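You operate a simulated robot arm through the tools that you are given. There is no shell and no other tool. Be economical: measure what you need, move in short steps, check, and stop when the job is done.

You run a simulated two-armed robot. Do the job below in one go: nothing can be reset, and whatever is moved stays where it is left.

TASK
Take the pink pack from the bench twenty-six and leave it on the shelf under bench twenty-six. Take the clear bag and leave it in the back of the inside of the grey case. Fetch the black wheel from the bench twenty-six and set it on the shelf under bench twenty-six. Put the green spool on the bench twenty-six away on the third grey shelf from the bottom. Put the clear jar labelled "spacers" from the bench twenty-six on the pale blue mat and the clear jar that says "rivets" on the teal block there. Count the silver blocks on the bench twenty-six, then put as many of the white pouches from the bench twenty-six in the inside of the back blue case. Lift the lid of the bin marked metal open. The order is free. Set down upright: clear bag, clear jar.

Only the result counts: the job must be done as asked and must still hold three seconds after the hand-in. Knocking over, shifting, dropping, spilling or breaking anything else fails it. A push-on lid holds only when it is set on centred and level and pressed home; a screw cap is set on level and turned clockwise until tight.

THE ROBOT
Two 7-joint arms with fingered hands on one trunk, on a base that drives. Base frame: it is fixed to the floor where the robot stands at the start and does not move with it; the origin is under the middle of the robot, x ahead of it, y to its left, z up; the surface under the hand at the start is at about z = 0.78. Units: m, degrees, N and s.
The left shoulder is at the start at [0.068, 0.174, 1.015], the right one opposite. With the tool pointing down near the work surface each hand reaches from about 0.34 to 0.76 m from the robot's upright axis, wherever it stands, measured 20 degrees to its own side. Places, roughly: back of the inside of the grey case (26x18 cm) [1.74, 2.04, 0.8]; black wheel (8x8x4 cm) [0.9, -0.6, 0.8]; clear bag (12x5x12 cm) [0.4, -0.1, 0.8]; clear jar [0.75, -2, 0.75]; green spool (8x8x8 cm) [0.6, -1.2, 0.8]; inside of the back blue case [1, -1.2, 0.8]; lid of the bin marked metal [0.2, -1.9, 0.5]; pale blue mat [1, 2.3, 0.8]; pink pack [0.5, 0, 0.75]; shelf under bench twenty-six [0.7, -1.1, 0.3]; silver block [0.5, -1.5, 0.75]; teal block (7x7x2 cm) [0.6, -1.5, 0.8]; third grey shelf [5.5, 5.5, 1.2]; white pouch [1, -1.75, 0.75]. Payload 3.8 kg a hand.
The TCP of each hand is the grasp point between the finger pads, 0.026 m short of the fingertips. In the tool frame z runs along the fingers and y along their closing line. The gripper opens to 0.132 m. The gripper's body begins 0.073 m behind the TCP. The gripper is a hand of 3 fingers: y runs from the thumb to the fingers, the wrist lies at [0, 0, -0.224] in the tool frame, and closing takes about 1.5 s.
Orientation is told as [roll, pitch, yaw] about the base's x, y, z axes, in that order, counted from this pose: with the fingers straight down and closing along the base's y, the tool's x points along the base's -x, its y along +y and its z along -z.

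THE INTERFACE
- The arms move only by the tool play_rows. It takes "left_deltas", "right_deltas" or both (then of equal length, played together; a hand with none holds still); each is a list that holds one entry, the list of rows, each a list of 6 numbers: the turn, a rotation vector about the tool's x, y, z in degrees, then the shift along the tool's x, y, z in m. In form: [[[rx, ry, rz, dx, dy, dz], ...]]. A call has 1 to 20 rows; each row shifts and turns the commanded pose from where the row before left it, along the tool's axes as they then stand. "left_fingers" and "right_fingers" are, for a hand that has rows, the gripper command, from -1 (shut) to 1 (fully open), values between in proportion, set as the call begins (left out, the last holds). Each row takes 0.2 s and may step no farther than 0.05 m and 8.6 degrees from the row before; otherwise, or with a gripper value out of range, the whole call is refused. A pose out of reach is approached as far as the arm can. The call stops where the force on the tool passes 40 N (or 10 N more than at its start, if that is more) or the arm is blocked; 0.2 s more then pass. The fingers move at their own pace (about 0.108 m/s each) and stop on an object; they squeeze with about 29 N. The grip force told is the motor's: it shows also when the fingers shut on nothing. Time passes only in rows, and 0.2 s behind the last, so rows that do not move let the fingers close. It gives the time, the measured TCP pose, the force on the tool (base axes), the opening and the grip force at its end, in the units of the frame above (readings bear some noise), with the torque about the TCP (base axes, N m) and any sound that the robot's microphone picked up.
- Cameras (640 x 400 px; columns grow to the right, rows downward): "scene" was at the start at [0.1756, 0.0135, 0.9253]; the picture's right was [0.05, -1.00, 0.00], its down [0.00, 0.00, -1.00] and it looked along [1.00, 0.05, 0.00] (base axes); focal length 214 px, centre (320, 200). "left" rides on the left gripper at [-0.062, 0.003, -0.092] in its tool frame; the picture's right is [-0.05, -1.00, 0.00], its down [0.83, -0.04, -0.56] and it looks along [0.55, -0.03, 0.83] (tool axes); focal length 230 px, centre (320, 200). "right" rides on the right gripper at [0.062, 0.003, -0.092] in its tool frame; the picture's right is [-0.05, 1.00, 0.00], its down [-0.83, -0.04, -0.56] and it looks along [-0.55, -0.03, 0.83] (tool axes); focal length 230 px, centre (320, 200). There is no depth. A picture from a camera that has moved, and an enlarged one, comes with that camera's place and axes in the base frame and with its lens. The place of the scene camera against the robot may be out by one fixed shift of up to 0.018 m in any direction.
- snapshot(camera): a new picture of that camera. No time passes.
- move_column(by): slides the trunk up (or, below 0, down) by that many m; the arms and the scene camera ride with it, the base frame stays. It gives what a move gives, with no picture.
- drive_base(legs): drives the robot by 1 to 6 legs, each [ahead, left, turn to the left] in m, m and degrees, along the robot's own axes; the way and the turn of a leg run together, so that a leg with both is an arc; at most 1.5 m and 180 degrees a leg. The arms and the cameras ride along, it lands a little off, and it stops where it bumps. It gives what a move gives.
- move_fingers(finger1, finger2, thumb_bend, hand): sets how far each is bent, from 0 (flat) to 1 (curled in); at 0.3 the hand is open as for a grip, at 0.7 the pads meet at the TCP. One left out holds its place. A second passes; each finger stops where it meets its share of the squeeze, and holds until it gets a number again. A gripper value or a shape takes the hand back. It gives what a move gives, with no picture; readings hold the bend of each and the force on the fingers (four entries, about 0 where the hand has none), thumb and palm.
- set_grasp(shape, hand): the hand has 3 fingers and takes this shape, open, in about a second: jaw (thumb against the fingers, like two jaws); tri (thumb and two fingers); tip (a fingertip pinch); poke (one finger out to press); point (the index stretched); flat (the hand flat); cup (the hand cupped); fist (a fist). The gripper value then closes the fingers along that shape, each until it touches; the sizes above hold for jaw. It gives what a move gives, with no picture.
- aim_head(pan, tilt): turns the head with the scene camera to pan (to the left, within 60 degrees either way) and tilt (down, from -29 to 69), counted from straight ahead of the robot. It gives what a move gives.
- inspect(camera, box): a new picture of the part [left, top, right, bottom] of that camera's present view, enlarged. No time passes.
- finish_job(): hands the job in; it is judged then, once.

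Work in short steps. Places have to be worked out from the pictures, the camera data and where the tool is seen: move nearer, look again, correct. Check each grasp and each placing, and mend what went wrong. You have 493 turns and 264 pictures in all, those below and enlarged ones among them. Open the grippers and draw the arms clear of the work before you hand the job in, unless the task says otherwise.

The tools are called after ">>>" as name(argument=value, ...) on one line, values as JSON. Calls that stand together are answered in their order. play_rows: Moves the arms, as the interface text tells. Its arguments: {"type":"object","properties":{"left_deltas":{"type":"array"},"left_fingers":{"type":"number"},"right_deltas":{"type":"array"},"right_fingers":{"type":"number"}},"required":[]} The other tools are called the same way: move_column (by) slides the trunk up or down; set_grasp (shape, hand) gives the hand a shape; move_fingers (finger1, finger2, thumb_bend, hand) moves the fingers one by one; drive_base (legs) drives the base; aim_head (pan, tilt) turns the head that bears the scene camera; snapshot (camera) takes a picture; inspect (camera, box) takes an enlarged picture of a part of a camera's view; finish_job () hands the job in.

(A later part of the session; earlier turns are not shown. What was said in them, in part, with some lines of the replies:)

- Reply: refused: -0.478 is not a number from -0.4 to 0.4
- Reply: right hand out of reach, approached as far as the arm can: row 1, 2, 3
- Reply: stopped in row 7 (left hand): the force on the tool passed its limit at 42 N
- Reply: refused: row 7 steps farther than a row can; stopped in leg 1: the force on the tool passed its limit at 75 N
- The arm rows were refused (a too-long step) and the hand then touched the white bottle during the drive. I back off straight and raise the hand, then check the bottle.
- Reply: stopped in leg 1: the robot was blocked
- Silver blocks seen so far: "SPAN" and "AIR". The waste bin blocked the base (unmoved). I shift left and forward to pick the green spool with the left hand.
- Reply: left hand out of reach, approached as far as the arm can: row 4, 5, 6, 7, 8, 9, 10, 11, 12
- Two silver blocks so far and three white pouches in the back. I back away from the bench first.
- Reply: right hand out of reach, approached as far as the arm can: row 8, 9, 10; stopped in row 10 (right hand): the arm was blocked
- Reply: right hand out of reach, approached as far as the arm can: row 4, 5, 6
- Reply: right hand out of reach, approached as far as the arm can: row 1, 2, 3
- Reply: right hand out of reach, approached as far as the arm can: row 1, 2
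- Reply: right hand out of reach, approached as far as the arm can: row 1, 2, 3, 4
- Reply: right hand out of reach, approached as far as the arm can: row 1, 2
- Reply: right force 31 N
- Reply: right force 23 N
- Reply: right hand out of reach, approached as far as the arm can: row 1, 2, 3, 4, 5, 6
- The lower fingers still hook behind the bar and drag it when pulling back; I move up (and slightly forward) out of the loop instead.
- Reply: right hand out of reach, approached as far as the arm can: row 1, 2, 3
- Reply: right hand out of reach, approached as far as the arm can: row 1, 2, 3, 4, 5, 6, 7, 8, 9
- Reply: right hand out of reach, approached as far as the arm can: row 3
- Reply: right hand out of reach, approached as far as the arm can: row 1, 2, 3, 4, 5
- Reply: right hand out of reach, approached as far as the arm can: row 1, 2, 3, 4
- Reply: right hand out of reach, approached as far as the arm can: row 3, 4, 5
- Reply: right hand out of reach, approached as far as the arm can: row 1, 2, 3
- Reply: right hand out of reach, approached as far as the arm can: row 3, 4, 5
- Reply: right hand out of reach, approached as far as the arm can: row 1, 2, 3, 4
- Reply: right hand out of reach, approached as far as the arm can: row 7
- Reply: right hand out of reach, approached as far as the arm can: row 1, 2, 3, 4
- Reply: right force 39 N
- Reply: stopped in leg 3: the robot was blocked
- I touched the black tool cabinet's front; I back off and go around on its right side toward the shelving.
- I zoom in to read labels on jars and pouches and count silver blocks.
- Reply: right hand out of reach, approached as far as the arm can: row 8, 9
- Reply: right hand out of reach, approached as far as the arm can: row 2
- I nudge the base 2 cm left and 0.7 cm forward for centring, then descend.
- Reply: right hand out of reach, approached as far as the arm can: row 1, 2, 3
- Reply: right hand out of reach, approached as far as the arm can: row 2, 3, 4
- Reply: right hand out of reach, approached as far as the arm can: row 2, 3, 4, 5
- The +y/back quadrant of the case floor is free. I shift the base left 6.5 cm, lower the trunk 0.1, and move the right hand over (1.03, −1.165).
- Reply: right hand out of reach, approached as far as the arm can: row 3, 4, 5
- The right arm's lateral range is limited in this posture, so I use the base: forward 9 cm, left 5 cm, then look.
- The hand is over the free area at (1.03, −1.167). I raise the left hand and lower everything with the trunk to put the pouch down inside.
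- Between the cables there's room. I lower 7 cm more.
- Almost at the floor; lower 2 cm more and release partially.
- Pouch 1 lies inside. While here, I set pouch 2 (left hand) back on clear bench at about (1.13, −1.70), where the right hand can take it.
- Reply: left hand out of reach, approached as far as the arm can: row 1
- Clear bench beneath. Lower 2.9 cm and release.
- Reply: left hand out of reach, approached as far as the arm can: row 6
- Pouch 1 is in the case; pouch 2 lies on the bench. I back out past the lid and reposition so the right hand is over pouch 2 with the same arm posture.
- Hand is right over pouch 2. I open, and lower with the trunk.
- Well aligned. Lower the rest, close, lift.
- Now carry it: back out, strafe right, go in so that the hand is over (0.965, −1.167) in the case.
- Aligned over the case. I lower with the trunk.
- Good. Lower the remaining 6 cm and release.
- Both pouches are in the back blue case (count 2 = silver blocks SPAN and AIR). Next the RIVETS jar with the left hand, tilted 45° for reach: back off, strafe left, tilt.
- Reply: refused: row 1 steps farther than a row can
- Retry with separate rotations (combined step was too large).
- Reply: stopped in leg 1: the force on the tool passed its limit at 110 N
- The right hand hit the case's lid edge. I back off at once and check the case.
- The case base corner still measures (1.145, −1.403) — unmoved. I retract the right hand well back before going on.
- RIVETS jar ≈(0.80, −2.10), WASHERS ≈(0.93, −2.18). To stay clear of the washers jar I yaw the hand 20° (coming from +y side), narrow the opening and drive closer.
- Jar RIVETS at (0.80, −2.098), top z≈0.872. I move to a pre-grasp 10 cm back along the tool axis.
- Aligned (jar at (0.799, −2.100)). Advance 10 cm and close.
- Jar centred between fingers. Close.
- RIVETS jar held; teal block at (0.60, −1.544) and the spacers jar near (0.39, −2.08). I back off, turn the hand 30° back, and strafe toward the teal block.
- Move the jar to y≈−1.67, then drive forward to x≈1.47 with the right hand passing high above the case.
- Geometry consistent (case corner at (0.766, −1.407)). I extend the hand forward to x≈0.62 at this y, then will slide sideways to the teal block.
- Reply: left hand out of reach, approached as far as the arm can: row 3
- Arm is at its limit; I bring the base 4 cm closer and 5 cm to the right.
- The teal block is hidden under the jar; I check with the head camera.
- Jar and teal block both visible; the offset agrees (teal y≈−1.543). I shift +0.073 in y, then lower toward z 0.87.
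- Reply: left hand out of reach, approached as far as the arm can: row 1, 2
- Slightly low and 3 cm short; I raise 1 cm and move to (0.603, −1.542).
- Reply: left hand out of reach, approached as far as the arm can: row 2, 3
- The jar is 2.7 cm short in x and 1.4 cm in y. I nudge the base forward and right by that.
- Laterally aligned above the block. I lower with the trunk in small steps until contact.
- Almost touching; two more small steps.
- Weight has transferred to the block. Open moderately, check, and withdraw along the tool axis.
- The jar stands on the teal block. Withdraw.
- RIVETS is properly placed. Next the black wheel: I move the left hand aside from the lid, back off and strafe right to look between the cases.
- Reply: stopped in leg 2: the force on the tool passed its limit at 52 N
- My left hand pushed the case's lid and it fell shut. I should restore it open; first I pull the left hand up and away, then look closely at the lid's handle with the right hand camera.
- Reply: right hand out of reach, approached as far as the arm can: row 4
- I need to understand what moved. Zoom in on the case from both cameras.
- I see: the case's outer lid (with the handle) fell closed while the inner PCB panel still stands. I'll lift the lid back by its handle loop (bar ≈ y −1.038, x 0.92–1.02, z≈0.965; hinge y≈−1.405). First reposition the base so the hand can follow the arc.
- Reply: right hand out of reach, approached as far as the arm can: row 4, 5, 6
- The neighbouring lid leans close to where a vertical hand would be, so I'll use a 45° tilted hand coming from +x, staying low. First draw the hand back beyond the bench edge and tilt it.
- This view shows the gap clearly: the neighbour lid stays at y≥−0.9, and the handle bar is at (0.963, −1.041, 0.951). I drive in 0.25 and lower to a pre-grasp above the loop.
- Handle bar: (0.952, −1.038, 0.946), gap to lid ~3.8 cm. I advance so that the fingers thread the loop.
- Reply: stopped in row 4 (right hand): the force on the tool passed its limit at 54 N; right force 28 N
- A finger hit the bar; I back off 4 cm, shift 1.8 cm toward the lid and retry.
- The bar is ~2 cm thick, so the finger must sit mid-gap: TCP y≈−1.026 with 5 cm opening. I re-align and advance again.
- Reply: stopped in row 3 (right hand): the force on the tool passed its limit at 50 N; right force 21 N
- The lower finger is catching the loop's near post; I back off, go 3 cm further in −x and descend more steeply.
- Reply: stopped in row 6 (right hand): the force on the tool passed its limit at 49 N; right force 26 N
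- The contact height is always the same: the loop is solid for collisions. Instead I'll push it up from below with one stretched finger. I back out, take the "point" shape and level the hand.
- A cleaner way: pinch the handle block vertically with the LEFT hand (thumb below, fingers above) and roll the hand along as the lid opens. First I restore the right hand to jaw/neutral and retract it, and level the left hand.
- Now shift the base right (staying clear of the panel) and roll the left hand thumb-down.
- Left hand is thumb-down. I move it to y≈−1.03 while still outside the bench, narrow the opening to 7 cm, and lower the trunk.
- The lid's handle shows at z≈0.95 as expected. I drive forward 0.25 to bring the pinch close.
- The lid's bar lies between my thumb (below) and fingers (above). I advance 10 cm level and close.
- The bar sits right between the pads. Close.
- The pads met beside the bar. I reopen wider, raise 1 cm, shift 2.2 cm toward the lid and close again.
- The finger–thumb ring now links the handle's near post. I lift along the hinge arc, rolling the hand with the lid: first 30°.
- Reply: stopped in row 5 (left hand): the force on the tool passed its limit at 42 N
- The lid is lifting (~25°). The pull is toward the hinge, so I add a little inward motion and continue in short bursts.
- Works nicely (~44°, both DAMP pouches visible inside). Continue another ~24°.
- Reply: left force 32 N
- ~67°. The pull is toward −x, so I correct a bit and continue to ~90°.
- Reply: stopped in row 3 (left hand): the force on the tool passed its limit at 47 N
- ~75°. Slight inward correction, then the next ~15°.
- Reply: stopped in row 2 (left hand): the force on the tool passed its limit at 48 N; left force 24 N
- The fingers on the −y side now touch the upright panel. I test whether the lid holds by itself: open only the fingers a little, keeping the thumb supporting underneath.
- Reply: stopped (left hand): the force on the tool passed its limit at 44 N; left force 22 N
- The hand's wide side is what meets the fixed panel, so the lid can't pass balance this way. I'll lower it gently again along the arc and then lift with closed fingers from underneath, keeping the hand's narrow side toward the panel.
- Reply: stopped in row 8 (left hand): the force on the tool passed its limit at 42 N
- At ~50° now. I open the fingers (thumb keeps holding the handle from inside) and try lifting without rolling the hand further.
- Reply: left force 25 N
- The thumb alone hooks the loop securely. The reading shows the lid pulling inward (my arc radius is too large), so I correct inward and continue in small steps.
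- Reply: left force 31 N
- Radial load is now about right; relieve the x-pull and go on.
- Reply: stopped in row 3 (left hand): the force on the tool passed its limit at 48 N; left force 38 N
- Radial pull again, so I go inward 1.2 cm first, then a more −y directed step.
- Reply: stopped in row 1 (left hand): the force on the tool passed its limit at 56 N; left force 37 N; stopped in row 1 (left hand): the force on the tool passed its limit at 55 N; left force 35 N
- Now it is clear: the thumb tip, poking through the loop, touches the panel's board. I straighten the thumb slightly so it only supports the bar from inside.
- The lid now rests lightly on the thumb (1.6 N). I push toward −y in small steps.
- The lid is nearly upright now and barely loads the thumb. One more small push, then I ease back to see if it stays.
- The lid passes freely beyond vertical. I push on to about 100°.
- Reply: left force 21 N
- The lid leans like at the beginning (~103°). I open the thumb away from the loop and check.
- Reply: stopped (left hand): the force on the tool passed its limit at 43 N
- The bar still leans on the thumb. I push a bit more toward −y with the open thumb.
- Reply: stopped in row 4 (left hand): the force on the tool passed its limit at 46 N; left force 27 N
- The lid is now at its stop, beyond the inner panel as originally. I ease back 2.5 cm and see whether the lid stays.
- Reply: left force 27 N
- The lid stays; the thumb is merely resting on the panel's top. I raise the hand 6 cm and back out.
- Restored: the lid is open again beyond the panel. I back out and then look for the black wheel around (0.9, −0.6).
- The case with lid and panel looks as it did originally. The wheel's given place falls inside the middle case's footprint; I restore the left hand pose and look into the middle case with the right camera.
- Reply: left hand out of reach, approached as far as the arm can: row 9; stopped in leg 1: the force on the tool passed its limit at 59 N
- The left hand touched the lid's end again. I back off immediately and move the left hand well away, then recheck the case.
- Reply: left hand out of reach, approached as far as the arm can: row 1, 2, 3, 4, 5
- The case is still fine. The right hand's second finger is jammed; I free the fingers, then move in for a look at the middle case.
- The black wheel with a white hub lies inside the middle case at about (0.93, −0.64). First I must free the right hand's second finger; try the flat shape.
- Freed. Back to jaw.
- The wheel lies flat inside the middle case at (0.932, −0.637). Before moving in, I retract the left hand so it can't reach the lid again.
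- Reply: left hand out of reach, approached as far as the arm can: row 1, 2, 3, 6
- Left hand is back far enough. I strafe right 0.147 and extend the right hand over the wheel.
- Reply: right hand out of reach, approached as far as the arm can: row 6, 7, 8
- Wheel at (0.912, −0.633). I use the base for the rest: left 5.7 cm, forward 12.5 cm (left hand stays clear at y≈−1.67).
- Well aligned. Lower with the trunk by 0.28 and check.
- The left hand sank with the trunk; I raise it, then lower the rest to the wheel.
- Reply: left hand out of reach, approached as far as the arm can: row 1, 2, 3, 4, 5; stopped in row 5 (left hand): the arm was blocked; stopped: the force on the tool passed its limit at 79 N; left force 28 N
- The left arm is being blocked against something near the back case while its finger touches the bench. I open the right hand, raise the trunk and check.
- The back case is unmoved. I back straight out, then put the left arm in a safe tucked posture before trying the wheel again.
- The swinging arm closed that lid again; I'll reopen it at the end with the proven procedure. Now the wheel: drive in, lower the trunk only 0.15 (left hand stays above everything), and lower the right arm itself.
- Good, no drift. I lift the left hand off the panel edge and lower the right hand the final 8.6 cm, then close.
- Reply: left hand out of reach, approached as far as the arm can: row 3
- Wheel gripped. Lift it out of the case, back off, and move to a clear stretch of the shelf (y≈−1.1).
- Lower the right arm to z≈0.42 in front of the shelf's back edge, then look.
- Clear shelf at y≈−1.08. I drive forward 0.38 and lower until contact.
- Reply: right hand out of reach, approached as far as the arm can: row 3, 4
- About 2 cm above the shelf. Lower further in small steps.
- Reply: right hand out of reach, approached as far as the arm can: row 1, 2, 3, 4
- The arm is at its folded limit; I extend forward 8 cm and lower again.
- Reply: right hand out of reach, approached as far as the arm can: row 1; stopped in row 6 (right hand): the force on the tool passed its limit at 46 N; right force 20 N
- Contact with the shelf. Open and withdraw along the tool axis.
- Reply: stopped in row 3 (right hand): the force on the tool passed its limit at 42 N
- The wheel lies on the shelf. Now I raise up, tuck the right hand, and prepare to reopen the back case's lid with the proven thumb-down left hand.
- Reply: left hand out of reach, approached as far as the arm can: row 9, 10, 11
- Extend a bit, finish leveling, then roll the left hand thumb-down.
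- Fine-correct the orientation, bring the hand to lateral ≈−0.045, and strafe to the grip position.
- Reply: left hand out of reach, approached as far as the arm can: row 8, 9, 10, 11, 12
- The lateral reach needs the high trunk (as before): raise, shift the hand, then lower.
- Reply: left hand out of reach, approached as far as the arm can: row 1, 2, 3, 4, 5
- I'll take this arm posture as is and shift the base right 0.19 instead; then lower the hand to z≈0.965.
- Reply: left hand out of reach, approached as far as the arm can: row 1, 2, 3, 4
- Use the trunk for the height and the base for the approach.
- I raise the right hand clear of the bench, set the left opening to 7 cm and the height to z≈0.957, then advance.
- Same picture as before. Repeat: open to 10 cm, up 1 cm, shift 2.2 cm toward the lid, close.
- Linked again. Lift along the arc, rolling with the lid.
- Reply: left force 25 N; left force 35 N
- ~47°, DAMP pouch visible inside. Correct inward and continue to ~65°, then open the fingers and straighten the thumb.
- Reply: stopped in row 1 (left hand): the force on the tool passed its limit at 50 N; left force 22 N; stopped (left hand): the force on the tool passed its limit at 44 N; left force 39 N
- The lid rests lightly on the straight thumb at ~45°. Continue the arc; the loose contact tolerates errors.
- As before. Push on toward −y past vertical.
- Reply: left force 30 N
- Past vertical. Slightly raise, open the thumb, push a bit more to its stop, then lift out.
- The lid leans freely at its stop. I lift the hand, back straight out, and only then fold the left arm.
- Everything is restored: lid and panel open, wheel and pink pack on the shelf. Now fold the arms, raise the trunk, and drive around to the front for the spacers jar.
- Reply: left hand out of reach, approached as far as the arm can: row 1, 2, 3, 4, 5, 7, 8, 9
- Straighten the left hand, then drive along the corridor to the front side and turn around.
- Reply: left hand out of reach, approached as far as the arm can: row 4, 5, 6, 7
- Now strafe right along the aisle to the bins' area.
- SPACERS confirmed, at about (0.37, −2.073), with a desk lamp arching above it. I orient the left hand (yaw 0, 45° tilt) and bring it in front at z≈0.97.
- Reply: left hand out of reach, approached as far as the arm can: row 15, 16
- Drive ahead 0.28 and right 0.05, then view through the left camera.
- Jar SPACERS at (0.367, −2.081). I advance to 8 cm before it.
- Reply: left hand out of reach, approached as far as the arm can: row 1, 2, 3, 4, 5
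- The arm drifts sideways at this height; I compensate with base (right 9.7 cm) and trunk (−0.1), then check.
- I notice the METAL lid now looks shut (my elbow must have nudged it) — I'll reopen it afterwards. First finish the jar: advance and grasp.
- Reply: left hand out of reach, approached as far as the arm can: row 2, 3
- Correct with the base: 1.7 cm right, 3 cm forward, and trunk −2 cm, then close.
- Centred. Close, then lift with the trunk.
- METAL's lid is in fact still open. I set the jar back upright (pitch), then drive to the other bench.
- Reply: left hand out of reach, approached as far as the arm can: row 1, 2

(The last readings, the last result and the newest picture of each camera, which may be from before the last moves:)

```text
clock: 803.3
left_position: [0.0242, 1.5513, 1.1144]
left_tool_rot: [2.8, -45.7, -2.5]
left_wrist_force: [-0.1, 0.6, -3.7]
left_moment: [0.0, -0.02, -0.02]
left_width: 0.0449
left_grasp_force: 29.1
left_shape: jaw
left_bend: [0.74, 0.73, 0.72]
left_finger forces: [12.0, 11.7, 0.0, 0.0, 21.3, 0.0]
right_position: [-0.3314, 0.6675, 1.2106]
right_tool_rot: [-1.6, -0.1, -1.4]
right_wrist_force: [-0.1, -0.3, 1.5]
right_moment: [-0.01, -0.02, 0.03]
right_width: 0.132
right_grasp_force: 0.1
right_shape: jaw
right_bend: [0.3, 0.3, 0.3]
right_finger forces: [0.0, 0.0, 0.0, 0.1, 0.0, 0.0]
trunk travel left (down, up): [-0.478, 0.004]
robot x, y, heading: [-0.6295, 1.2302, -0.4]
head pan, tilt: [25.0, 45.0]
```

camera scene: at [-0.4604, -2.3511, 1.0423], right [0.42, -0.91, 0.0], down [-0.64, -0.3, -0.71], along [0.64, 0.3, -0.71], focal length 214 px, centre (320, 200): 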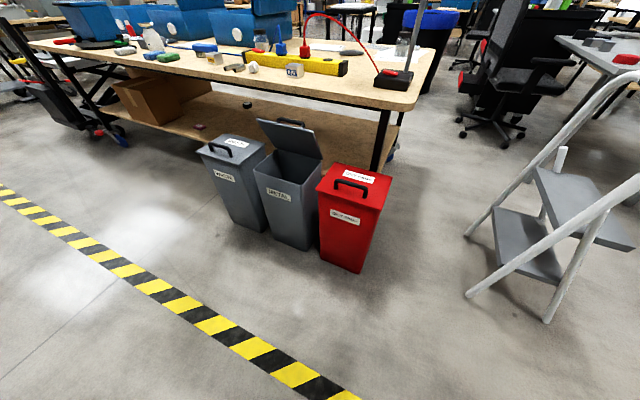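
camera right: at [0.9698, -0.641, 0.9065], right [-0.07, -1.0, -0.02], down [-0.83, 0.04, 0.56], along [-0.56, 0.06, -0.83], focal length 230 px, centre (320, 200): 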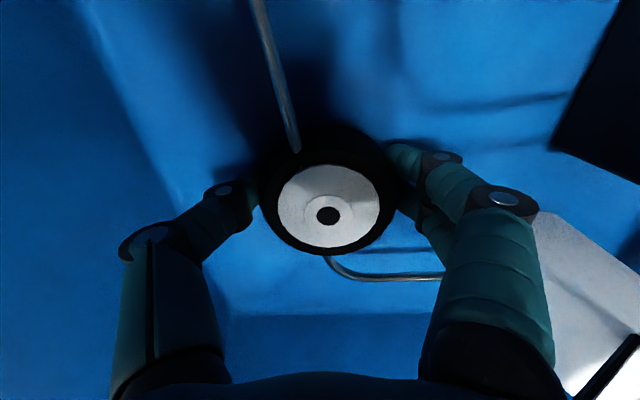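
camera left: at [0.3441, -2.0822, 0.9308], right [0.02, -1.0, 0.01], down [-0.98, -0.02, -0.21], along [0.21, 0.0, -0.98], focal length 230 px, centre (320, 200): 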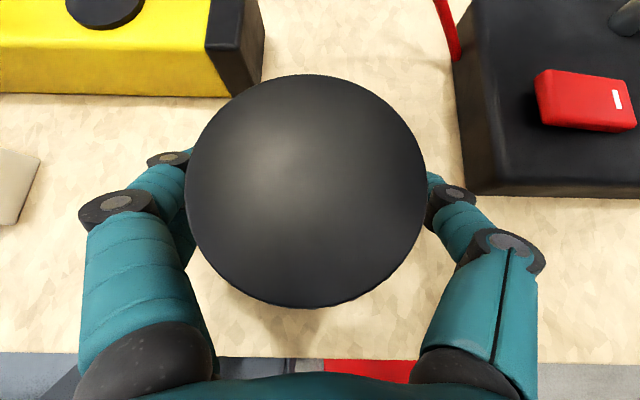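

Turn to face the bench here (free space), then strafe right along it to x≈1.2.

>>> drive_base(legs=[[0, 0, 90.4], [0, -1.3, 0]])

>>> aim_head(pan=5, tilt=30)

>>> snapshot(camera="scene")

>>> snapshot(camera="left")

```text
clock: 818.8
left_position: [0.3521, 1.8923, 1.1144]
left_tool_rot: [2.7, -45.7, 87.9]
left_wrist_force: [-1.0, 0.4, -3.9]
left_moment: [0.08, -0.02, -0.01]
left_width: 0.0449
left_grasp_force: 29.3
left_shape: jaw
left_bend: [0.74, 0.73, 0.72]
left_finger forces: [11.7, 11.6, 0.0, 0.0, 21.2, 0.0]
right_position: [1.2393, 1.5433, 1.2106]
right_tool_rot: [-1.4, -0.1, 89.1]
right_wrist_force: [-0.4, -0.1, 0.6]
right_moment: [0.02, 0.02, 0.0]
right_width: 0.1321
right_grasp_force: 0.0
right_shape: jaw
right_bend: [0.3, 0.3, 0.3]
right_finger forces: [0.1, 0.0, 0.0, 0.0, 0.1, 0.0]
trunk travel left (down, up): [-0.478, 0.004]
robot x, y, heading: [0.6765, 1.2472, 90.3]
head pan, tilt: [25.0, 45.0]
```

```text
clock: 819.7
left_position: [0.352, 1.8902, 1.1135]
left_tool_rot: [2.7, -45.6, 87.9]
left_wrist_force: [0.8, 0.7, -3.8]
left_moment: [0.04, -0.01, 0.0]
left_width: 0.0449
left_grasp_force: 29.2
left_shape: jaw
left_bend: [0.74, 0.73, 0.72]
left_finger forces: [11.7, 11.6, 0.1, 0.1, 21.3, 0.0]
right_position: [1.2399, 1.5431, 1.2098]
right_tool_rot: [-1.6, -0.1, 89.2]
right_wrist_force: [-0.4, -0.4, 0.0]
right_moment: [0.0, -0.01, 0.0]
right_width: 0.132
right_grasp_force: 0.0
right_shape: jaw
right_bend: [0.3, 0.3, 0.3]
right_finger forces: [0.0, 0.0, 0.1, 0.1, 0.0, 0.0]
trunk travel left (down, up): [-0.478, 0.004]
robot x, y, heading: [0.6796, 1.24, 90.2]
head pan, tilt: [5.0, 30.0]
```

```text
23 pictures are left
camera scene: at [0.6657, 1.4488, 1.0649], right [1.0, 0.09, 0.0], down [0.05, -0.5, -0.87], along [-0.08, 0.86, -0.5], focal length 214 px, centre (320, 200)
```

scene: 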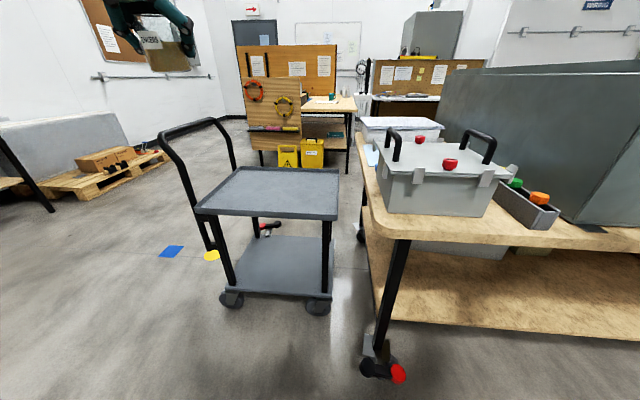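

```text
22 pictures are left
camera left: at [0.3534, 1.8685, 1.2218], right [1.0, 0.03, 0.0], down [0.04, -0.98, -0.21], along [0.0, 0.21, -0.98], focal length 230 px, centre (320, 200)
```

left: 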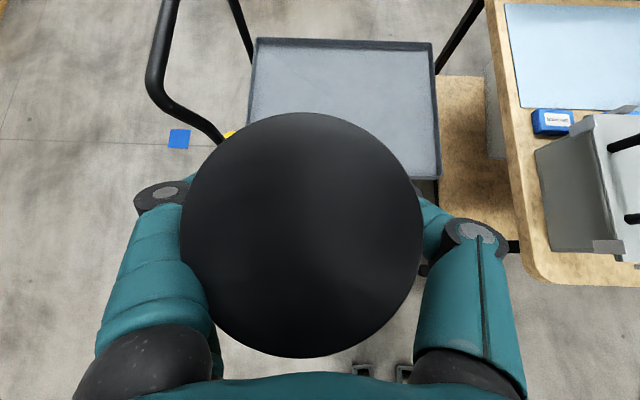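

Mat spans about x 0.75–1.13, y 2.16–2.47, behind the grey box (top 0.9, handles 0.96). I strafe right 0.6 and forward 0.28 with the jar at z≈1.11.

>>> drive_base(legs=[[0, -0.6, 0], [0.28, 0, 0]])

>>> snapshot(camera="left")

```text
clock: 827.0
left_position: [0.9519, 2.1706, 1.1143]
left_tool_rot: [2.7, -45.8, 88.0]
left_wrist_force: [0.0, 0.2, -4.1]
left_moment: [0.05, 0.01, -0.03]
left_width: 0.0449
left_grasp_force: 28.9
left_shape: jaw
left_bend: [0.74, 0.73, 0.72]
left_finger forces: [11.7, 11.5, 0.0, 0.0, 21.3, 0.0]
right_position: [1.8385, 1.8199, 1.2101]
right_tool_rot: [-1.4, -0.1, 89.0]
right_wrist_force: [0.1, -0.1, -1.0]
right_moment: [-0.03, 0.0, 0.0]
right_width: 0.132
right_grasp_force: 0.0
right_shape: jaw
right_bend: [0.3, 0.3, 0.3]
right_finger forces: [0.0, 0.0, 0.1, 0.0, 0.0, 0.1]
trunk travel left (down, up): [-0.478, 0.004]
robot x, y, heading: [1.2767, 1.5215, 90.3]
head pan, tilt: [5.0, 30.0]
```

```text
21 pictures are left
camera left: at [0.9531, 2.1478, 1.2225], right [1.0, 0.03, 0.0], down [0.03, -0.98, -0.21], along [0.0, 0.21, -0.98], focal length 230 px, centre (320, 200)
```

left: 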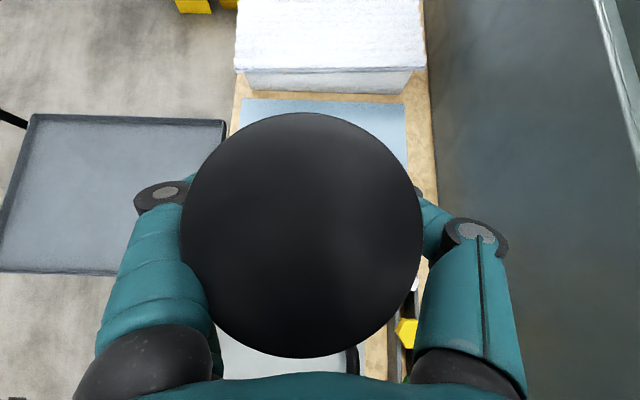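

Jar is above the mat's near part (mat x 0.78–1.14, y up to 2.47). I move forward-down toward (0.955, 2.285), checking for drift.

>>> play_rows(left_deltas=[[[0, 0, 0, 0.0173, 0, 0.0396], [0, 0, 0, 0.0173, 0, 0.0396], [0, 0, 0, 0.0173, 0, 0.0396], [0, 0, 0, 0.0173, 0, 0.0396], [0, 0, 0, 0.0173, 0, 0.0396]]])

>>> snapshot(camera="left")

```text
clock: 828.1
left_position: [0.9044, 2.1334, 0.9748]
left_tool_rot: [2.6, -45.9, 88.0]
left_wrist_force: [0.4, 0.2, -4.2]
left_moment: [0.07, -0.05, -0.01]
left_width: 0.0448
left_grasp_force: 29.1
left_shape: jaw
left_bend: [0.74, 0.73, 0.72]
left_finger forces: [11.6, 11.6, 0.0, 0.0, 21.5, 0.1]
left hand out of reach, approached as far as the arm can: row 1, 2, 3, 4, 5
right_position: [1.8388, 1.821, 1.2096]
right_tool_rot: [-1.6, -0.2, 89.0]
right_wrist_force: [-0.2, -0.3, -0.7]
right_moment: [0.02, 0.0, 0.01]
right_width: 0.1322
right_grasp_force: 0.1
right_shape: jaw
right_bend: [0.3, 0.3, 0.3]
right_finger forces: [0.1, 0.0, 0.1, 0.0, 0.0, 0.0]
trunk travel left (down, up): [-0.478, 0.004]
robot x, y, heading: [1.2773, 1.5217, 90.1]
head pan, tilt: [5.0, 30.0]
```

```text
20 pictures are left
camera left: at [0.9048, 2.1106, 1.0835], right [1.0, 0.03, 0.01], down [0.03, -0.98, -0.21], along [0.0, 0.21, -0.98], focal length 230 px, centre (320, 200)
```

left: 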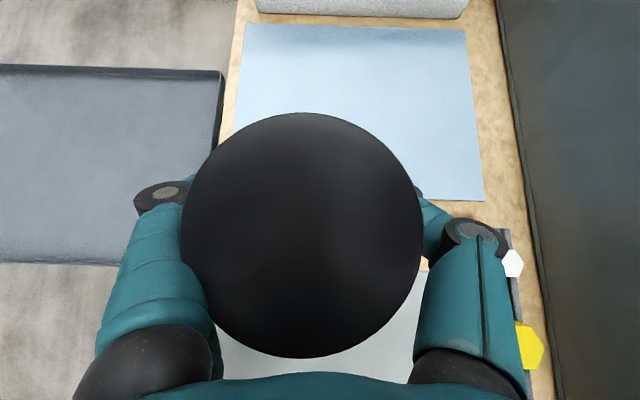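

The arm can't go low and forward with the trunk this high. I move up/forward, then lower the trunk so the reach improves (as at the teal block).

>>> play_rows(left_deltas=[[[0, 0, 0, -0.035, -0.015, 0.0123], [0, 0, 0, -0.035, -0.015, 0.0123], [0, 0, 0, -0.035, -0.015, 0.0123]]])

>>> move_column(by=-0.08)

>>> play_rows(left_deltas=[[[0, 0, 0, -0.025, 0, 0.025], [0, 0, 0, -0.025, 0, 0.025], [0, 0, 0, -0.025, 0, 0.025]]])

```text
clock: 829.0
left_position: [0.9293, 2.1661, 1.054]
left_tool_rot: [2.6, -45.8, 87.9]
left_wrist_force: [-1.6, 0.7, -3.9]
left_moment: [0.06, -0.03, 0.03]
left_width: 0.0446
left_grasp_force: 29.3
left_shape: jaw
left_bend: [0.74, 0.73, 0.72]
left_finger forces: [11.5, 11.6, 0.1, 0.0, 21.4, 0.1]
left hand out of reach, approached as far as the arm can: row 1, 2, 3
right_position: [1.8376, 1.8209, 1.2093]
right_tool_rot: [-1.5, -0.1, 88.9]
right_wrist_force: [0.5, -0.8, 0.0]
right_moment: [0.0, 0.01, 0.01]
right_width: 0.1316
right_grasp_force: 0.0
right_shape: jaw
right_bend: [0.3, 0.3, 0.3]
right_finger forces: [0.1, 0.1, 0.0, 0.0, 0.0, 0.0]
trunk travel left (down, up): [-0.478, 0.004]
robot x, y, heading: [1.2733, 1.5186, 90.1]
head pan, tilt: [5.0, 30.0]
```

```text
clock: 830.1
left_position: [0.9282, 2.165, 0.9752]
left_tool_rot: [2.7, -45.8, 87.9]
left_wrist_force: [-0.1, 0.5, -3.1]
left_moment: [0.05, -0.04, 0.0]
left_width: 0.0443
left_grasp_force: 28.8
left_shape: jaw
left_bend: [0.74, 0.73, 0.72]
left_finger forces: [11.4, 11.5, 0.0, 0.0, 21.2, 0.1]
right_position: [1.8379, 1.8208, 1.1307]
right_tool_rot: [-1.4, -0.3, 89.0]
right_wrist_force: [-0.3, -0.1, -0.8]
right_moment: [-0.03, 0.0, -0.02]
right_width: 0.1318
right_grasp_force: 0.0
right_shape: jaw
right_bend: [0.3, 0.3, 0.3]
right_finger forces: [0.1, 0.0, 0.1, 0.0, 0.1, 0.0]
trunk travel left (down, up): [-0.398, 0.084]
robot x, y, heading: [1.2758, 1.5195, 90.0]
head pan, tilt: [5.0, 30.0]
```

```text
clock: 830.9
left_position: [0.9285, 2.2456, 0.9755]
left_tool_rot: [2.8, -45.7, 87.8]
left_wrist_force: [-0.6, -0.7, -4.3]
left_moment: [0.06, -0.02, 0.04]
left_width: 0.0445
left_grasp_force: 29.0
left_shape: jaw
left_bend: [0.74, 0.73, 0.72]
left_finger forces: [11.6, 11.7, 0.2, 0.1, 21.4, 0.0]
left hand out of reach, approached as far as the arm can: row 3
right_position: [1.8387, 1.8207, 1.129]
right_tool_rot: [-1.5, -0.1, 89.0]
right_wrist_force: [0.6, 0.0, -0.5]
right_moment: [0.0, 0.02, 0.0]
right_width: 0.132
right_grasp_force: 0.1
right_shape: jaw
right_bend: [0.3, 0.3, 0.3]
right_finger forces: [0.0, 0.1, 0.0, 0.0, 0.0, 0.1]
trunk travel left (down, up): [-0.398, 0.084]
robot x, y, heading: [1.2767, 1.5241, 90.0]
head pan, tilt: [5.0, 30.0]
```

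Over the mat now. I retract the right hand a bit (to clear the grey case) and lower the trunk 0.1.

>>> play_rows(right_deltas=[[[0, 0, 0, 0.04, 0, -0.02], [0, 0, 0, 0.04, 0, -0.02], [0, 0, 0, 0.04, 0, -0.02]]])

>>> move_column(by=-0.1)

>>> snapshot(camera="left")

```text
clock: 831.7
left_position: [0.929, 2.2468, 0.9763]
left_tool_rot: [2.8, -45.6, 87.9]
left_wrist_force: [0.2, 0.0, -4.8]
left_moment: [0.07, -0.03, -0.03]
left_width: 0.0443
left_grasp_force: 29.4
left_shape: jaw
left_bend: [0.74, 0.73, 0.72]
left_finger forces: [11.4, 11.7, 0.0, 0.0, 21.3, 0.1]
right_position: [1.8411, 1.7191, 1.1843]
right_tool_rot: [-1.5, -0.1, 89.0]
right_wrist_force: [0.0, 0.0, 0.5]
right_moment: [-0.01, 0.01, -0.01]
right_width: 0.1318
right_grasp_force: 0.1
right_shape: jaw
right_bend: [0.3, 0.3, 0.3]
right_finger forces: [0.0, 0.0, 0.0, 0.1, 0.0, 0.0]
right hand out of reach, approached as far as the arm can: row 3
trunk travel left (down, up): [-0.398, 0.084]
robot x, y, heading: [1.274, 1.5221, 90.2]
head pan, tilt: [5.0, 30.0]
```

```text
clock: 833.0
left_position: [0.929, 2.2474, 0.8763]
left_tool_rot: [2.7, -45.8, 88.0]
left_wrist_force: [-0.1, 0.2, -3.9]
left_moment: [0.06, -0.03, 0.03]
left_width: 0.0441
left_grasp_force: 29.2
left_shape: jaw
left_bend: [0.75, 0.73, 0.72]
left_finger forces: [11.3, 11.7, 0.0, 0.0, 21.2, 0.1]
right_position: [1.84, 1.751, 1.0595]
right_tool_rot: [-1.7, 8.4, 89.0]
right_wrist_force: [-0.2, 0.4, 0.4]
right_moment: [0.01, 0.02, -0.01]
right_width: 0.1318
right_grasp_force: 0.0
right_shape: jaw
right_bend: [0.3, 0.3, 0.3]
right_finger forces: [0.0, 0.0, 0.0, 0.0, 0.0, 0.1]
trunk travel left (down, up): [-0.298, 0.184]
robot x, y, heading: [1.276, 1.5213, 90.2]
head pan, tilt: [5.0, 30.0]
```

```text
19 pictures are left
camera left: at [0.9295, 2.2242, 0.9843], right [1.0, 0.03, 0.0], down [0.03, -0.98, -0.21], along [0.0, 0.21, -0.98], focal length 230 px, centre (320, 200)
```

left: 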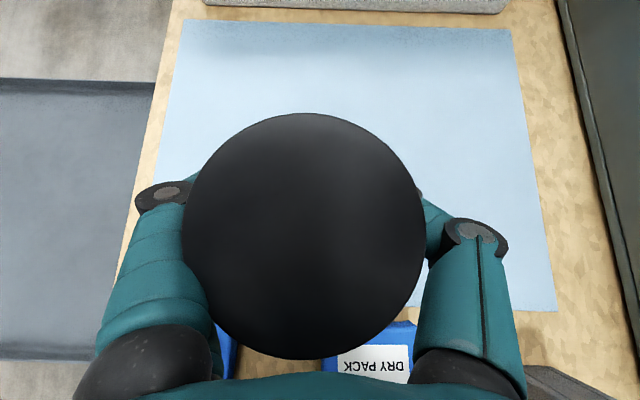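

Jar is 4+ cm inside the mat's near edge. I move 3 cm further in, then lower to contact.

>>> play_rows(left_deltas=[[[0, 0, 0, -0.01, 0, 0.01], [0, 0, 0, -0.01, 0, 0.01]]])

>>> move_column(by=-0.035)

>>> move_column(by=-0.008)

```text
clock: 833.6
left_position: [0.9282, 2.2737, 0.8761]
left_tool_rot: [2.7, -45.8, 87.8]
left_wrist_force: [-0.5, -0.4, -4.6]
left_moment: [0.01, -0.02, -0.02]
left_width: 0.0443
left_grasp_force: 28.7
left_shape: jaw
left_bend: [0.75, 0.73, 0.72]
left_finger forces: [11.3, 11.5, 0.0, 0.0, 21.3, 0.0]
right_position: [1.8395, 1.7517, 1.0603]
right_tool_rot: [-1.8, 8.5, 89.0]
right_wrist_force: [0.3, -0.1, -0.2]
right_moment: [-0.03, 0.01, 0.02]
right_width: 0.1321
right_grasp_force: 0.1
right_shape: jaw
right_bend: [0.3, 0.3, 0.3]
right_finger forces: [0.1, 0.0, 0.1, 0.0, 0.0, 0.1]
trunk travel left (down, up): [-0.298, 0.184]
robot x, y, heading: [1.274, 1.5185, 90.2]
head pan, tilt: [5.0, 30.0]
```

```text
clock: 834.4
left_position: [0.9288, 2.2751, 0.8413]
left_tool_rot: [2.7, -45.8, 88.0]
left_wrist_force: [-0.2, 0.1, -3.1]
left_moment: [0.06, -0.03, -0.02]
left_width: 0.0442
left_grasp_force: 29.2
left_shape: jaw
left_bend: [0.75, 0.73, 0.72]
left_finger forces: [11.3, 11.4, 0.0, 0.0, 21.2, 0.0]
right_position: [1.8393, 1.7596, 1.0222]
right_tool_rot: [-1.8, 10.1, 89.0]
right_wrist_force: [-0.4, -0.2, 0.4]
right_moment: [-0.01, -0.01, 0.02]
right_width: 0.1321
right_grasp_force: 0.0
right_shape: jaw
right_bend: [0.3, 0.3, 0.3]
right_finger forces: [0.0, 0.0, 0.0, 0.0, 0.0, 0.0]
trunk travel left (down, up): [-0.263, 0.219]
robot x, y, heading: [1.2796, 1.5195, 90.3]
head pan, tilt: [5.0, 30.0]
```

```text
clock: 835.0
left_position: [0.9285, 2.2763, 0.8342]
left_tool_rot: [2.7, -45.7, 87.9]
left_wrist_force: [0.4, 0.1, -3.4]
left_moment: [0.07, -0.01, 0.03]
left_width: 0.0441
left_grasp_force: 29.0
left_shape: jaw
left_bend: [0.75, 0.73, 0.72]
left_finger forces: [11.3, 11.6, 0.1, 0.0, 21.2, 0.0]
right_position: [1.8414, 1.7603, 1.0136]
right_tool_rot: [-1.8, 10.2, 89.0]
right_wrist_force: [0.3, 0.5, 0.0]
right_moment: [-0.01, 0.04, -0.02]
right_width: 0.1322
right_grasp_force: 0.0
right_shape: jaw
right_bend: [0.3, 0.3, 0.3]
right_finger forces: [0.0, 0.0, 0.0, 0.0, 0.1, 0.0]
trunk travel left (down, up): [-0.255, 0.227]
robot x, y, heading: [1.2772, 1.5167, 90.2]
head pan, tilt: [5.0, 30.0]
```

Not yet touching; a few more millimetres.

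>>> move_column(by=-0.005)

>>> move_column(by=-0.004)

>>> snapshot(camera="scene")

```text
clock: 835.5
left_position: [0.93, 2.2755, 0.8305]
left_tool_rot: [2.7, -45.9, 87.8]
left_wrist_force: [-0.9, 2.6, 1.6]
left_moment: [-0.05, 0.02, -0.02]
left_width: 0.0442
left_grasp_force: 29.0
left_shape: jaw
left_bend: [0.75, 0.73, 0.72]
left_finger forces: [12.3, 12.0, 0.0, 0.0, 22.4, 0.0]
right_position: [1.8407, 1.7623, 1.0072]
right_tool_rot: [-1.7, 10.0, 89.0]
right_wrist_force: [-0.5, 0.5, 0.4]
right_moment: [0.0, -0.02, 0.02]
right_width: 0.1317
right_grasp_force: 0.0
right_shape: jaw
right_bend: [0.3, 0.3, 0.3]
right_finger forces: [0.1, 0.1, 0.1, 0.0, 0.0, 0.0]
trunk travel left (down, up): [-0.25, 0.232]
robot x, y, heading: [1.2748, 1.5189, 90.1]
head pan, tilt: [5.0, 30.0]
```

```text
clock: 836.1
left_position: [0.9303, 2.2751, 0.8266]
left_tool_rot: [2.5, -46.1, 87.9]
left_wrist_force: [-1.2, 9.6, 8.8]
left_moment: [-0.02, 0.07, -0.09]
left_width: 0.0443
left_grasp_force: 29.2
left_shape: jaw
left_bend: [0.74, 0.73, 0.72]
left_finger forces: [16.1, 13.4, 0.0, 0.1, 23.6, 0.0]
right_position: [1.8404, 1.7624, 1.002]
right_tool_rot: [-1.8, 10.1, 88.9]
right_wrist_force: [0.7, -0.2, -0.4]
right_moment: [0.02, 0.01, 0.01]
right_width: 0.1322
right_grasp_force: 0.1
right_shape: jaw
right_bend: [0.3, 0.3, 0.3]
right_finger forces: [0.0, 0.1, 0.0, 0.0, 0.0, 0.0]
trunk travel left (down, up): [-0.246, 0.236]
robot x, y, heading: [1.2769, 1.5241, 89.9]
head pan, tilt: [5.0, 30.0]
```

```text
18 pictures are left
camera scene: at [1.2652, 1.7031, 0.8012], right [1.0, 0.09, 0.0], down [0.04, -0.5, -0.87], along [-0.08, 0.86, -0.5], focal length 214 px, centre (320, 200)
```

scene: 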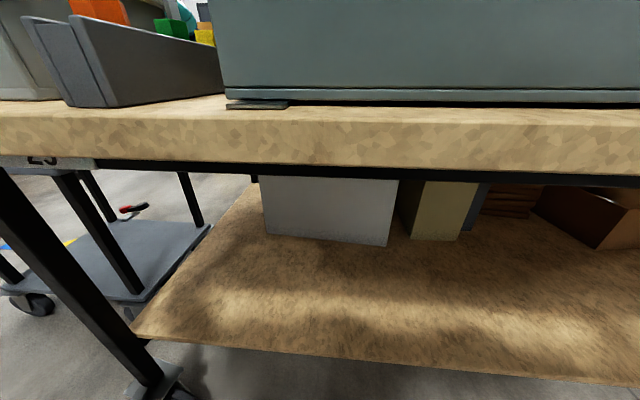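

The y-force suggests the jar hangs slightly tilted in the grip; pressing gently lets it pivot flat. Two more small steps.

>>> move_column(by=-0.004)

>>> move_column(by=-0.004)

>>> snapshot(camera="left")

```text
clock: 836.6
left_position: [0.9309, 2.2758, 0.8249]
left_tool_rot: [2.6, -46.2, 88.0]
left_wrist_force: [-0.3, 10.3, 20.7]
left_moment: [0.03, 0.1, -0.07]
left_width: 0.0443
left_grasp_force: 29.3
left_shape: jaw
left_bend: [0.74, 0.73, 0.73]
left_finger forces: [15.0, 13.9, 0.0, 0.0, 24.6, 0.0]
right_position: [1.8418, 1.7625, 0.9984]
right_tool_rot: [-1.6, 10.1, 89.0]
right_wrist_force: [0.1, 0.5, -0.3]
right_moment: [-0.02, -0.02, 0.0]
right_width: 0.132
right_grasp_force: 0.0
right_shape: jaw
right_bend: [0.3, 0.3, 0.3]
right_finger forces: [0.0, 0.1, 0.0, 0.1, 0.0, 0.1]
trunk travel left (down, up): [-0.242, 0.24]
robot x, y, heading: [1.275, 1.5203, 89.8]
head pan, tilt: [5.0, 30.0]
```

```text
clock: 837.1
left_position: [0.9303, 2.276, 0.823]
left_tool_rot: [2.5, -46.4, 88.1]
left_wrist_force: [-1.6, 7.9, 28.2]
left_moment: [0.12, 0.2, -0.12]
left_width: 0.0449
left_grasp_force: 28.9
left_shape: jaw
left_bend: [0.75, 0.74, 0.73]
left_finger forces: [13.9, 13.8, 0.0, 0.1, 24.3, 0.0]
right_position: [1.8426, 1.7631, 0.9941]
right_tool_rot: [-1.6, 9.9, 88.9]
right_wrist_force: [0.3, 0.1, -0.1]
right_moment: [-0.04, 0.01, 0.0]
right_width: 0.1321
right_grasp_force: 0.0
right_shape: jaw
right_bend: [0.3, 0.3, 0.3]
right_finger forces: [0.1, 0.0, 0.0, 0.1, 0.0, 0.0]
trunk travel left (down, up): [-0.238, 0.244]
robot x, y, heading: [1.2756, 1.5235, 89.9]
head pan, tilt: [5.0, 30.0]
```

```text
17 pictures are left
camera left: at [0.931, 2.2518, 0.9311], right [1.0, 0.03, 0.01], down [0.03, -0.97, -0.22], along [0.0, 0.22, -0.98], focal length 230 px, centre (320, 200)
```

left: 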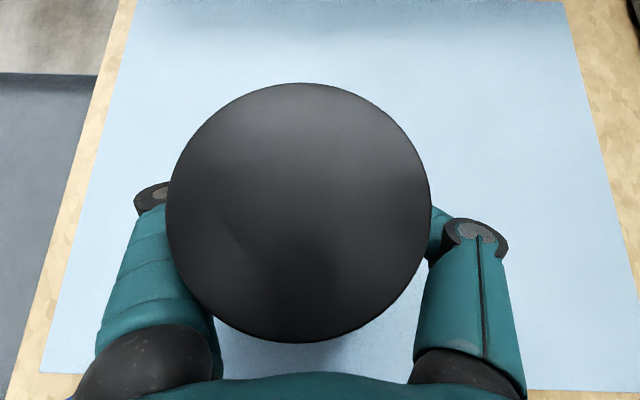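

The jar has pivoted upright (height now matches the original grasp). Relieve 2 mm and open moderately.

>>> move_column(by=0.002)

>>> play_rows(left_deltas=[[[0, 0, 0, 0, 0, 0], [0, 0, 0, 0, 0, 0], [0, 0, 0, 0, 0, 0]]], left_fingers=0.3)

>>> snapshot(camera="left")

```text
clock: 837.7
left_position: [0.9307, 2.2757, 0.8246]
left_tool_rot: [2.5, -46.2, 87.9]
left_wrist_force: [1.0, 7.2, 24.0]
left_moment: [0.06, 0.16, -0.14]
left_width: 0.0449
left_grasp_force: 29.3
left_shape: jaw
left_bend: [0.75, 0.74, 0.73]
left_finger forces: [13.3, 13.5, 0.1, 0.0, 24.2, 0.0]
right_position: [1.8419, 1.763, 0.9954]
right_tool_rot: [-1.6, 10.0, 88.9]
right_wrist_force: [-0.8, 0.1, 0.0]
right_moment: [0.0, -0.01, 0.02]
right_width: 0.1319
right_grasp_force: 0.1
right_shape: jaw
right_bend: [0.3, 0.3, 0.3]
right_finger forces: [0.0, 0.0, 0.1, 0.0, 0.1, 0.0]
trunk travel left (down, up): [-0.24, 0.242]
robot x, y, heading: [1.2761, 1.5179, 89.9]
head pan, tilt: [5.0, 30.0]
```

```text
clock: 838.5
left_position: [0.9283, 2.2742, 0.818]
left_tool_rot: [2.7, -45.5, 87.8]
left_wrist_force: [-1.2, 0.4, 1.0]
left_moment: [0.01, 0.03, 0.0]
left_width: 0.0854
left_grasp_force: 0.0
left_shape: jaw
left_bend: [0.7, 0.7, 0.68]
left_finger forces: [0.0, 0.0, 0.0, 0.0, 0.0, 0.0]
right_position: [1.8413, 1.7645, 0.996]
right_tool_rot: [-1.6, 10.2, 89.0]
right_wrist_force: [-1.0, -0.4, -0.5]
right_moment: [-0.01, -0.02, 0.0]
right_width: 0.1322
right_grasp_force: 0.1
right_shape: jaw
right_bend: [0.3, 0.3, 0.3]
right_finger forces: [0.1, 0.0, 0.0, 0.0, 0.0, 0.0]
trunk travel left (down, up): [-0.24, 0.242]
robot x, y, heading: [1.2735, 1.5203, 90.0]
head pan, tilt: [5.0, 30.0]
```

```text
16 pictures are left
camera left: at [0.9294, 2.252, 0.925], right [1.0, 0.03, 0.0], down [0.03, -0.98, -0.21], along [0.0, 0.21, -0.98], focal length 230 px, centre (320, 200)
```

left: 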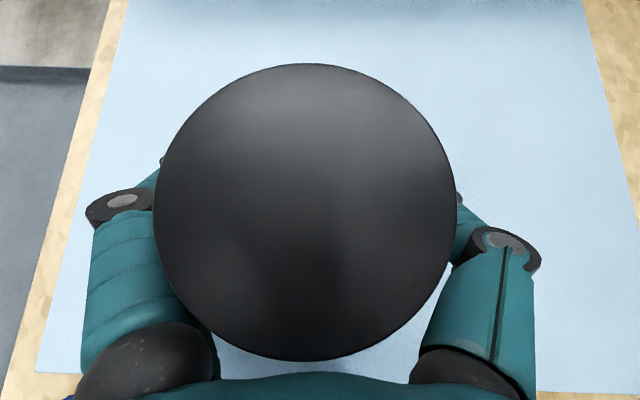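

Released and standing. Withdraw along the tool axis and check.

>>> play_rows(left_deltas=[[[0, 0, 0, 0, 0, -0.02], [0, 0, 0, 0, 0, -0.03], [0, 0, 0, 0, 0, -0.035], [0, 0, 0, 0, 0, -0.035]]])

>>> snapshot(camera="left")

```text
clock: 839.5
left_position: [0.9311, 2.1884, 0.9035]
left_tool_rot: [2.8, -45.8, 87.9]
left_wrist_force: [0.0, 0.0, -1.0]
left_moment: [0.0, 0.0, 0.01]
left_width: 0.0854
left_grasp_force: 0.1
left_shape: jaw
left_bend: [0.7, 0.7, 0.68]
left_finger forces: [0.0, 0.1, 0.0, 0.0, 0.0, 0.0]
right_position: [1.841, 1.7638, 0.9965]
right_tool_rot: [-1.8, 10.2, 89.1]
right_wrist_force: [0.3, -0.4, -0.1]
right_moment: [0.0, 0.03, -0.01]
right_width: 0.132
right_grasp_force: 0.1
right_shape: jaw
right_bend: [0.3, 0.3, 0.3]
right_finger forces: [0.1, 0.0, 0.0, 0.0, 0.0, 0.1]
trunk travel left (down, up): [-0.24, 0.242]
robot x, y, heading: [1.2772, 1.5171, 90.0]
head pan, tilt: [5.0, 30.0]
```

```text
15 pictures are left
camera left: at [0.9316, 2.1652, 1.011], right [1.0, 0.03, 0.0], down [0.03, -0.98, -0.21], along [0.0, 0.21, -0.98], focal length 230 px, centre (320, 200)
```

left: 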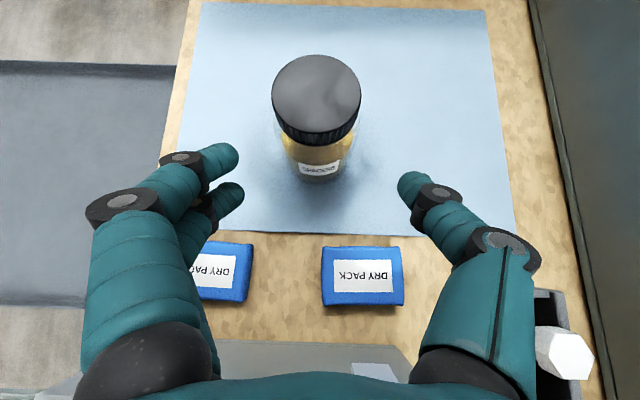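

SPACERS stands upright on the mat. I raise the hand above the box's handles, then back away.

>>> play_rows(left_deltas=[[[0, 0, 0, -0.027, 0, -0.026], [0, 0, 0, -0.027, 0, -0.026], [0, 0, 0, -0.027, 0, -0.026], [0, 0, 0, -0.027, 0, -0.026], [0, 0, 0, -0.027, 0, -0.026]]])

>>> move_column(by=0.15)

>>> drive_base(legs=[[-0.28, 0, 0]])

>>> aim_head(pan=15, tilt=20)

>>> snapshot(camera="scene")

```text
clock: 840.7
left_position: [0.9388, 2.1903, 1.0896]
left_tool_rot: [2.8, -45.7, 87.8]
left_wrist_force: [-0.7, -0.1, 0.0]
left_moment: [0.0, -0.01, -0.02]
left_width: 0.0855
left_grasp_force: 0.1
left_shape: jaw
left_bend: [0.7, 0.7, 0.68]
left_finger forces: [0.0, 0.1, 0.0, 0.0, 0.1, 0.1]
right_position: [1.8425, 1.765, 0.9961]
right_tool_rot: [-1.7, 10.1, 89.0]
right_wrist_force: [-0.4, 0.0, 0.3]
right_moment: [0.03, 0.01, 0.04]
right_width: 0.1321
right_grasp_force: 0.0
right_shape: jaw
right_bend: [0.3, 0.3, 0.3]
right_finger forces: [0.0, 0.0, 0.0, 0.1, 0.0, 0.0]
trunk travel left (down, up): [-0.24, 0.242]
robot x, y, heading: [1.2777, 1.5178, 90.1]
head pan, tilt: [5.0, 30.0]
```

```text
clock: 842.4
left_position: [0.937, 2.1903, 1.2381]
left_tool_rot: [2.8, -45.7, 87.9]
left_wrist_force: [0.3, 0.2, -0.3]
left_moment: [0.0, 0.01, -0.02]
left_width: 0.0854
left_grasp_force: 0.2
left_shape: jaw
left_bend: [0.7, 0.7, 0.68]
left_finger forces: [0.0, 0.1, 0.1, 0.0, 0.0, 0.1]
right_position: [1.8408, 1.7651, 1.1459]
right_tool_rot: [-1.7, 10.3, 88.9]
right_wrist_force: [0.3, 0.3, 0.3]
right_moment: [-0.03, -0.06, -0.01]
right_width: 0.1322
right_grasp_force: 0.0
right_shape: jaw
right_bend: [0.3, 0.3, 0.3]
right_finger forces: [0.0, 0.0, 0.1, 0.0, 0.1, 0.0]
trunk travel left (down, up): [-0.39, 0.092]
robot x, y, heading: [1.2784, 1.5185, 90.2]
head pan, tilt: [5.0, 30.0]
```

```text
clock: 844.4
left_position: [0.9391, 1.9108, 1.2402]
left_tool_rot: [2.6, -45.8, 88.0]
left_wrist_force: [-0.1, 0.6, 0.5]
left_moment: [-0.01, 0.0, 0.02]
left_width: 0.0855
left_grasp_force: 0.0
left_shape: jaw
left_bend: [0.7, 0.7, 0.68]
left_finger forces: [0.0, 0.0, 0.0, 0.0, 0.0, 0.0]
right_position: [1.8422, 1.4826, 1.1457]
right_tool_rot: [-1.6, 10.1, 89.0]
right_wrist_force: [-0.8, 0.4, -0.2]
right_moment: [0.0, 0.01, 0.0]
right_width: 0.132
right_grasp_force: 0.0
right_shape: jaw
right_bend: [0.3, 0.3, 0.3]
right_finger forces: [0.1, 0.0, 0.0, 0.1, 0.0, 0.0]
trunk travel left (down, up): [-0.39, 0.092]
robot x, y, heading: [1.2742, 1.2364, 90.3]
head pan, tilt: [5.0, 30.0]
```

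```text
clock: 845.1
left_position: [0.9382, 1.9098, 1.2394]
left_tool_rot: [2.7, -45.8, 87.9]
left_wrist_force: [0.8, 0.0, 0.4]
left_moment: [-0.01, -0.01, -0.01]
left_width: 0.0856
left_grasp_force: 0.3
left_shape: jaw
left_bend: [0.7, 0.7, 0.68]
left_finger forces: [0.0, 0.0, 0.0, 0.0, 0.0, 0.1]
right_position: [1.8418, 1.4829, 1.1454]
right_tool_rot: [-1.6, 10.2, 89.0]
right_wrist_force: [-0.6, -0.1, 0.1]
right_moment: [0.01, -0.02, -0.02]
right_width: 0.132
right_grasp_force: 0.1
right_shape: jaw
right_bend: [0.3, 0.3, 0.3]
right_finger forces: [0.1, 0.0, 0.1, 0.1, 0.0, 0.1]
trunk travel left (down, up): [-0.39, 0.092]
robot x, y, heading: [1.275, 1.2392, 90.1]
head pan, tilt: [15.0, 20.0]
```

```text
14 pictures are left
camera scene: at [1.2494, 1.4356, 0.9627], right [0.97, 0.26, 0.0], down [0.09, -0.33, -0.94], along [-0.24, 0.91, -0.34], focal length 214 px, centre (320, 200)
```

scene: 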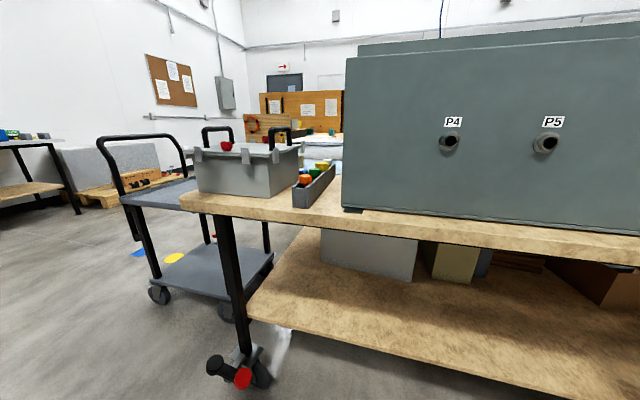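

Everything is placed: I open the left gripper fully and draw it back a little before handing in.

>>> play_rows(left_deltas=[[[0, 0, 0, 0.02, 0, -0.02], [0, 0, 0, 0.02, 0, -0.03], [0, 0, 0, 0.02, 0, -0.03], [0, 0, 0, 0, 0, 0]]], left_fingers=1)

>>> drive_base(legs=[[0, 0.9, 0], [0, 0.9, 0]])

>>> aim_head(pan=-60, tilt=15)

>>> snapshot(camera="scene")

```text
clock: 846.1
left_position: [0.9379, 1.8112, 1.2523]
left_tool_rot: [2.6, -45.6, 87.9]
left_wrist_force: [-0.1, 0.2, -0.2]
left_moment: [0.03, -0.03, 0.03]
left_width: 0.1318
left_grasp_force: 0.0
left_shape: jaw
left_bend: [0.3, 0.3, 0.3]
left_finger forces: [0.0, 0.0, 0.0, 0.1, 0.1, 0.0]
right_position: [1.8418, 1.4836, 1.1456]
right_tool_rot: [-1.7, 10.1, 89.0]
right_wrist_force: [0.4, 0.7, 0.4]
right_moment: [0.04, 0.0, 0.03]
right_width: 0.1322
right_grasp_force: 0.1
right_shape: jaw
right_bend: [0.3, 0.3, 0.3]
right_finger forces: [0.1, 0.0, 0.0, 0.0, 0.0, 0.0]
trunk travel left (down, up): [-0.39, 0.092]
robot x, y, heading: [1.2763, 1.2382, 90.3]
head pan, tilt: [15.0, 20.0]
```

```text
clock: 862.2
left_position: [-0.8649, 1.7904, 1.2511]
left_tool_rot: [2.8, -45.7, 88.4]
left_wrist_force: [0.1, -0.4, -0.8]
left_moment: [0.01, 0.01, -0.03]
left_width: 0.1318
left_grasp_force: 0.1
left_shape: jaw
left_bend: [0.3, 0.3, 0.3]
left_finger forces: [0.0, 0.2, 0.1, 0.1, 0.1, 0.0]
right_position: [0.0426, 1.4726, 1.1456]
right_tool_rot: [-1.7, 10.1, 89.7]
right_wrist_force: [0.2, -0.6, -0.4]
right_moment: [-0.02, 0.0, -0.02]
right_width: 0.1322
right_grasp_force: 0.0
right_shape: jaw
right_bend: [0.3, 0.3, 0.3]
right_finger forces: [0.0, 0.0, 0.0, 0.0, 0.1, 0.1]
trunk travel left (down, up): [-0.39, 0.092]
robot x, y, heading: [-0.5208, 1.2216, 90.6]
head pan, tilt: [15.0, 20.0]
```

```text
clock: 863.6
left_position: [-0.8643, 1.7894, 1.2503]
left_tool_rot: [2.7, -45.7, 88.4]
left_wrist_force: [1.1, 0.2, 0.1]
left_moment: [0.01, -0.03, -0.01]
left_width: 0.1319
left_grasp_force: 0.0
left_shape: jaw
left_bend: [0.3, 0.3, 0.3]
left_finger forces: [0.1, 0.0, 0.0, 0.1, 0.0, 0.0]
right_position: [0.0437, 1.4709, 1.1465]
right_tool_rot: [-1.7, 10.0, 89.6]
right_wrist_force: [-0.6, -0.4, -0.6]
right_moment: [0.02, -0.02, -0.01]
right_width: 0.1323
right_grasp_force: 0.1
right_shape: jaw
right_bend: [0.3, 0.3, 0.3]
right_finger forces: [0.1, 0.0, 0.1, 0.0, 0.0, 0.0]
trunk travel left (down, up): [-0.39, 0.092]
robot x, y, heading: [-0.5198, 1.2223, 90.9]
head pan, tilt: [-60.0, 15.0]
```

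```text
13 pictures are left
camera scene: at [-0.4439, 1.3764, 0.9709], right [0.51, -0.86, 0.0], down [-0.22, -0.13, -0.97], along [0.83, 0.49, -0.26], focal length 214 px, centre (320, 200)
```

scene: 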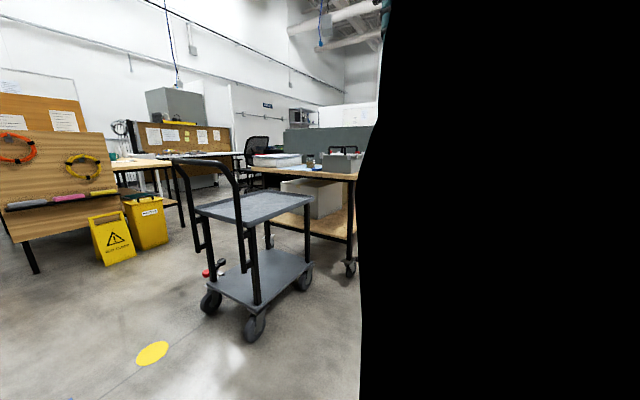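

The spacers jar is visible standing on the mat, and the arms are clear with both grippers open. I hand in the job.

>>> finish_job()

```text
The job is handed in.
```

I handed the job in with every item placed as asked, but my arms disturbed a few other things along the way, which may fail it under the no-shifting rule.

- **Pink pack and black wheel:** both lie flat on the shelf under bench 26. The wheel was inside the middle blue case.
- **Clear bag:** standing upright in the back (+x side) of the grey case.
- **Green spool:** standing on the third grey shelf from the bottom.
- **Jars:** SPACERS stands on the pale blue mat, and RIVETS stands on the teal block.
- **White pouches:** I counted two silver blocks (SPAN and AIR) and put the two DAMP pouches in the back blue case. The DRY pouch is still on the bench.
- **METAL bin:** the lid is open and holds by itself.

**What I disturbed:**
- **Back blue case lid:** my left arm knocked it shut twice. I reopened it each time to lean about where it started; the case itself measured unmoved, within about 1 cm.
- **White bottle on bench 26:** my left hand bumped it. It still stood in about the same place.
- **Black tool cabinet near the grey shelves:** the base bumped its front. I saw nothing on it fall, but I didn't check whether it moved.

I didn't look back into the grey case or at the grey shelf after leaving them.
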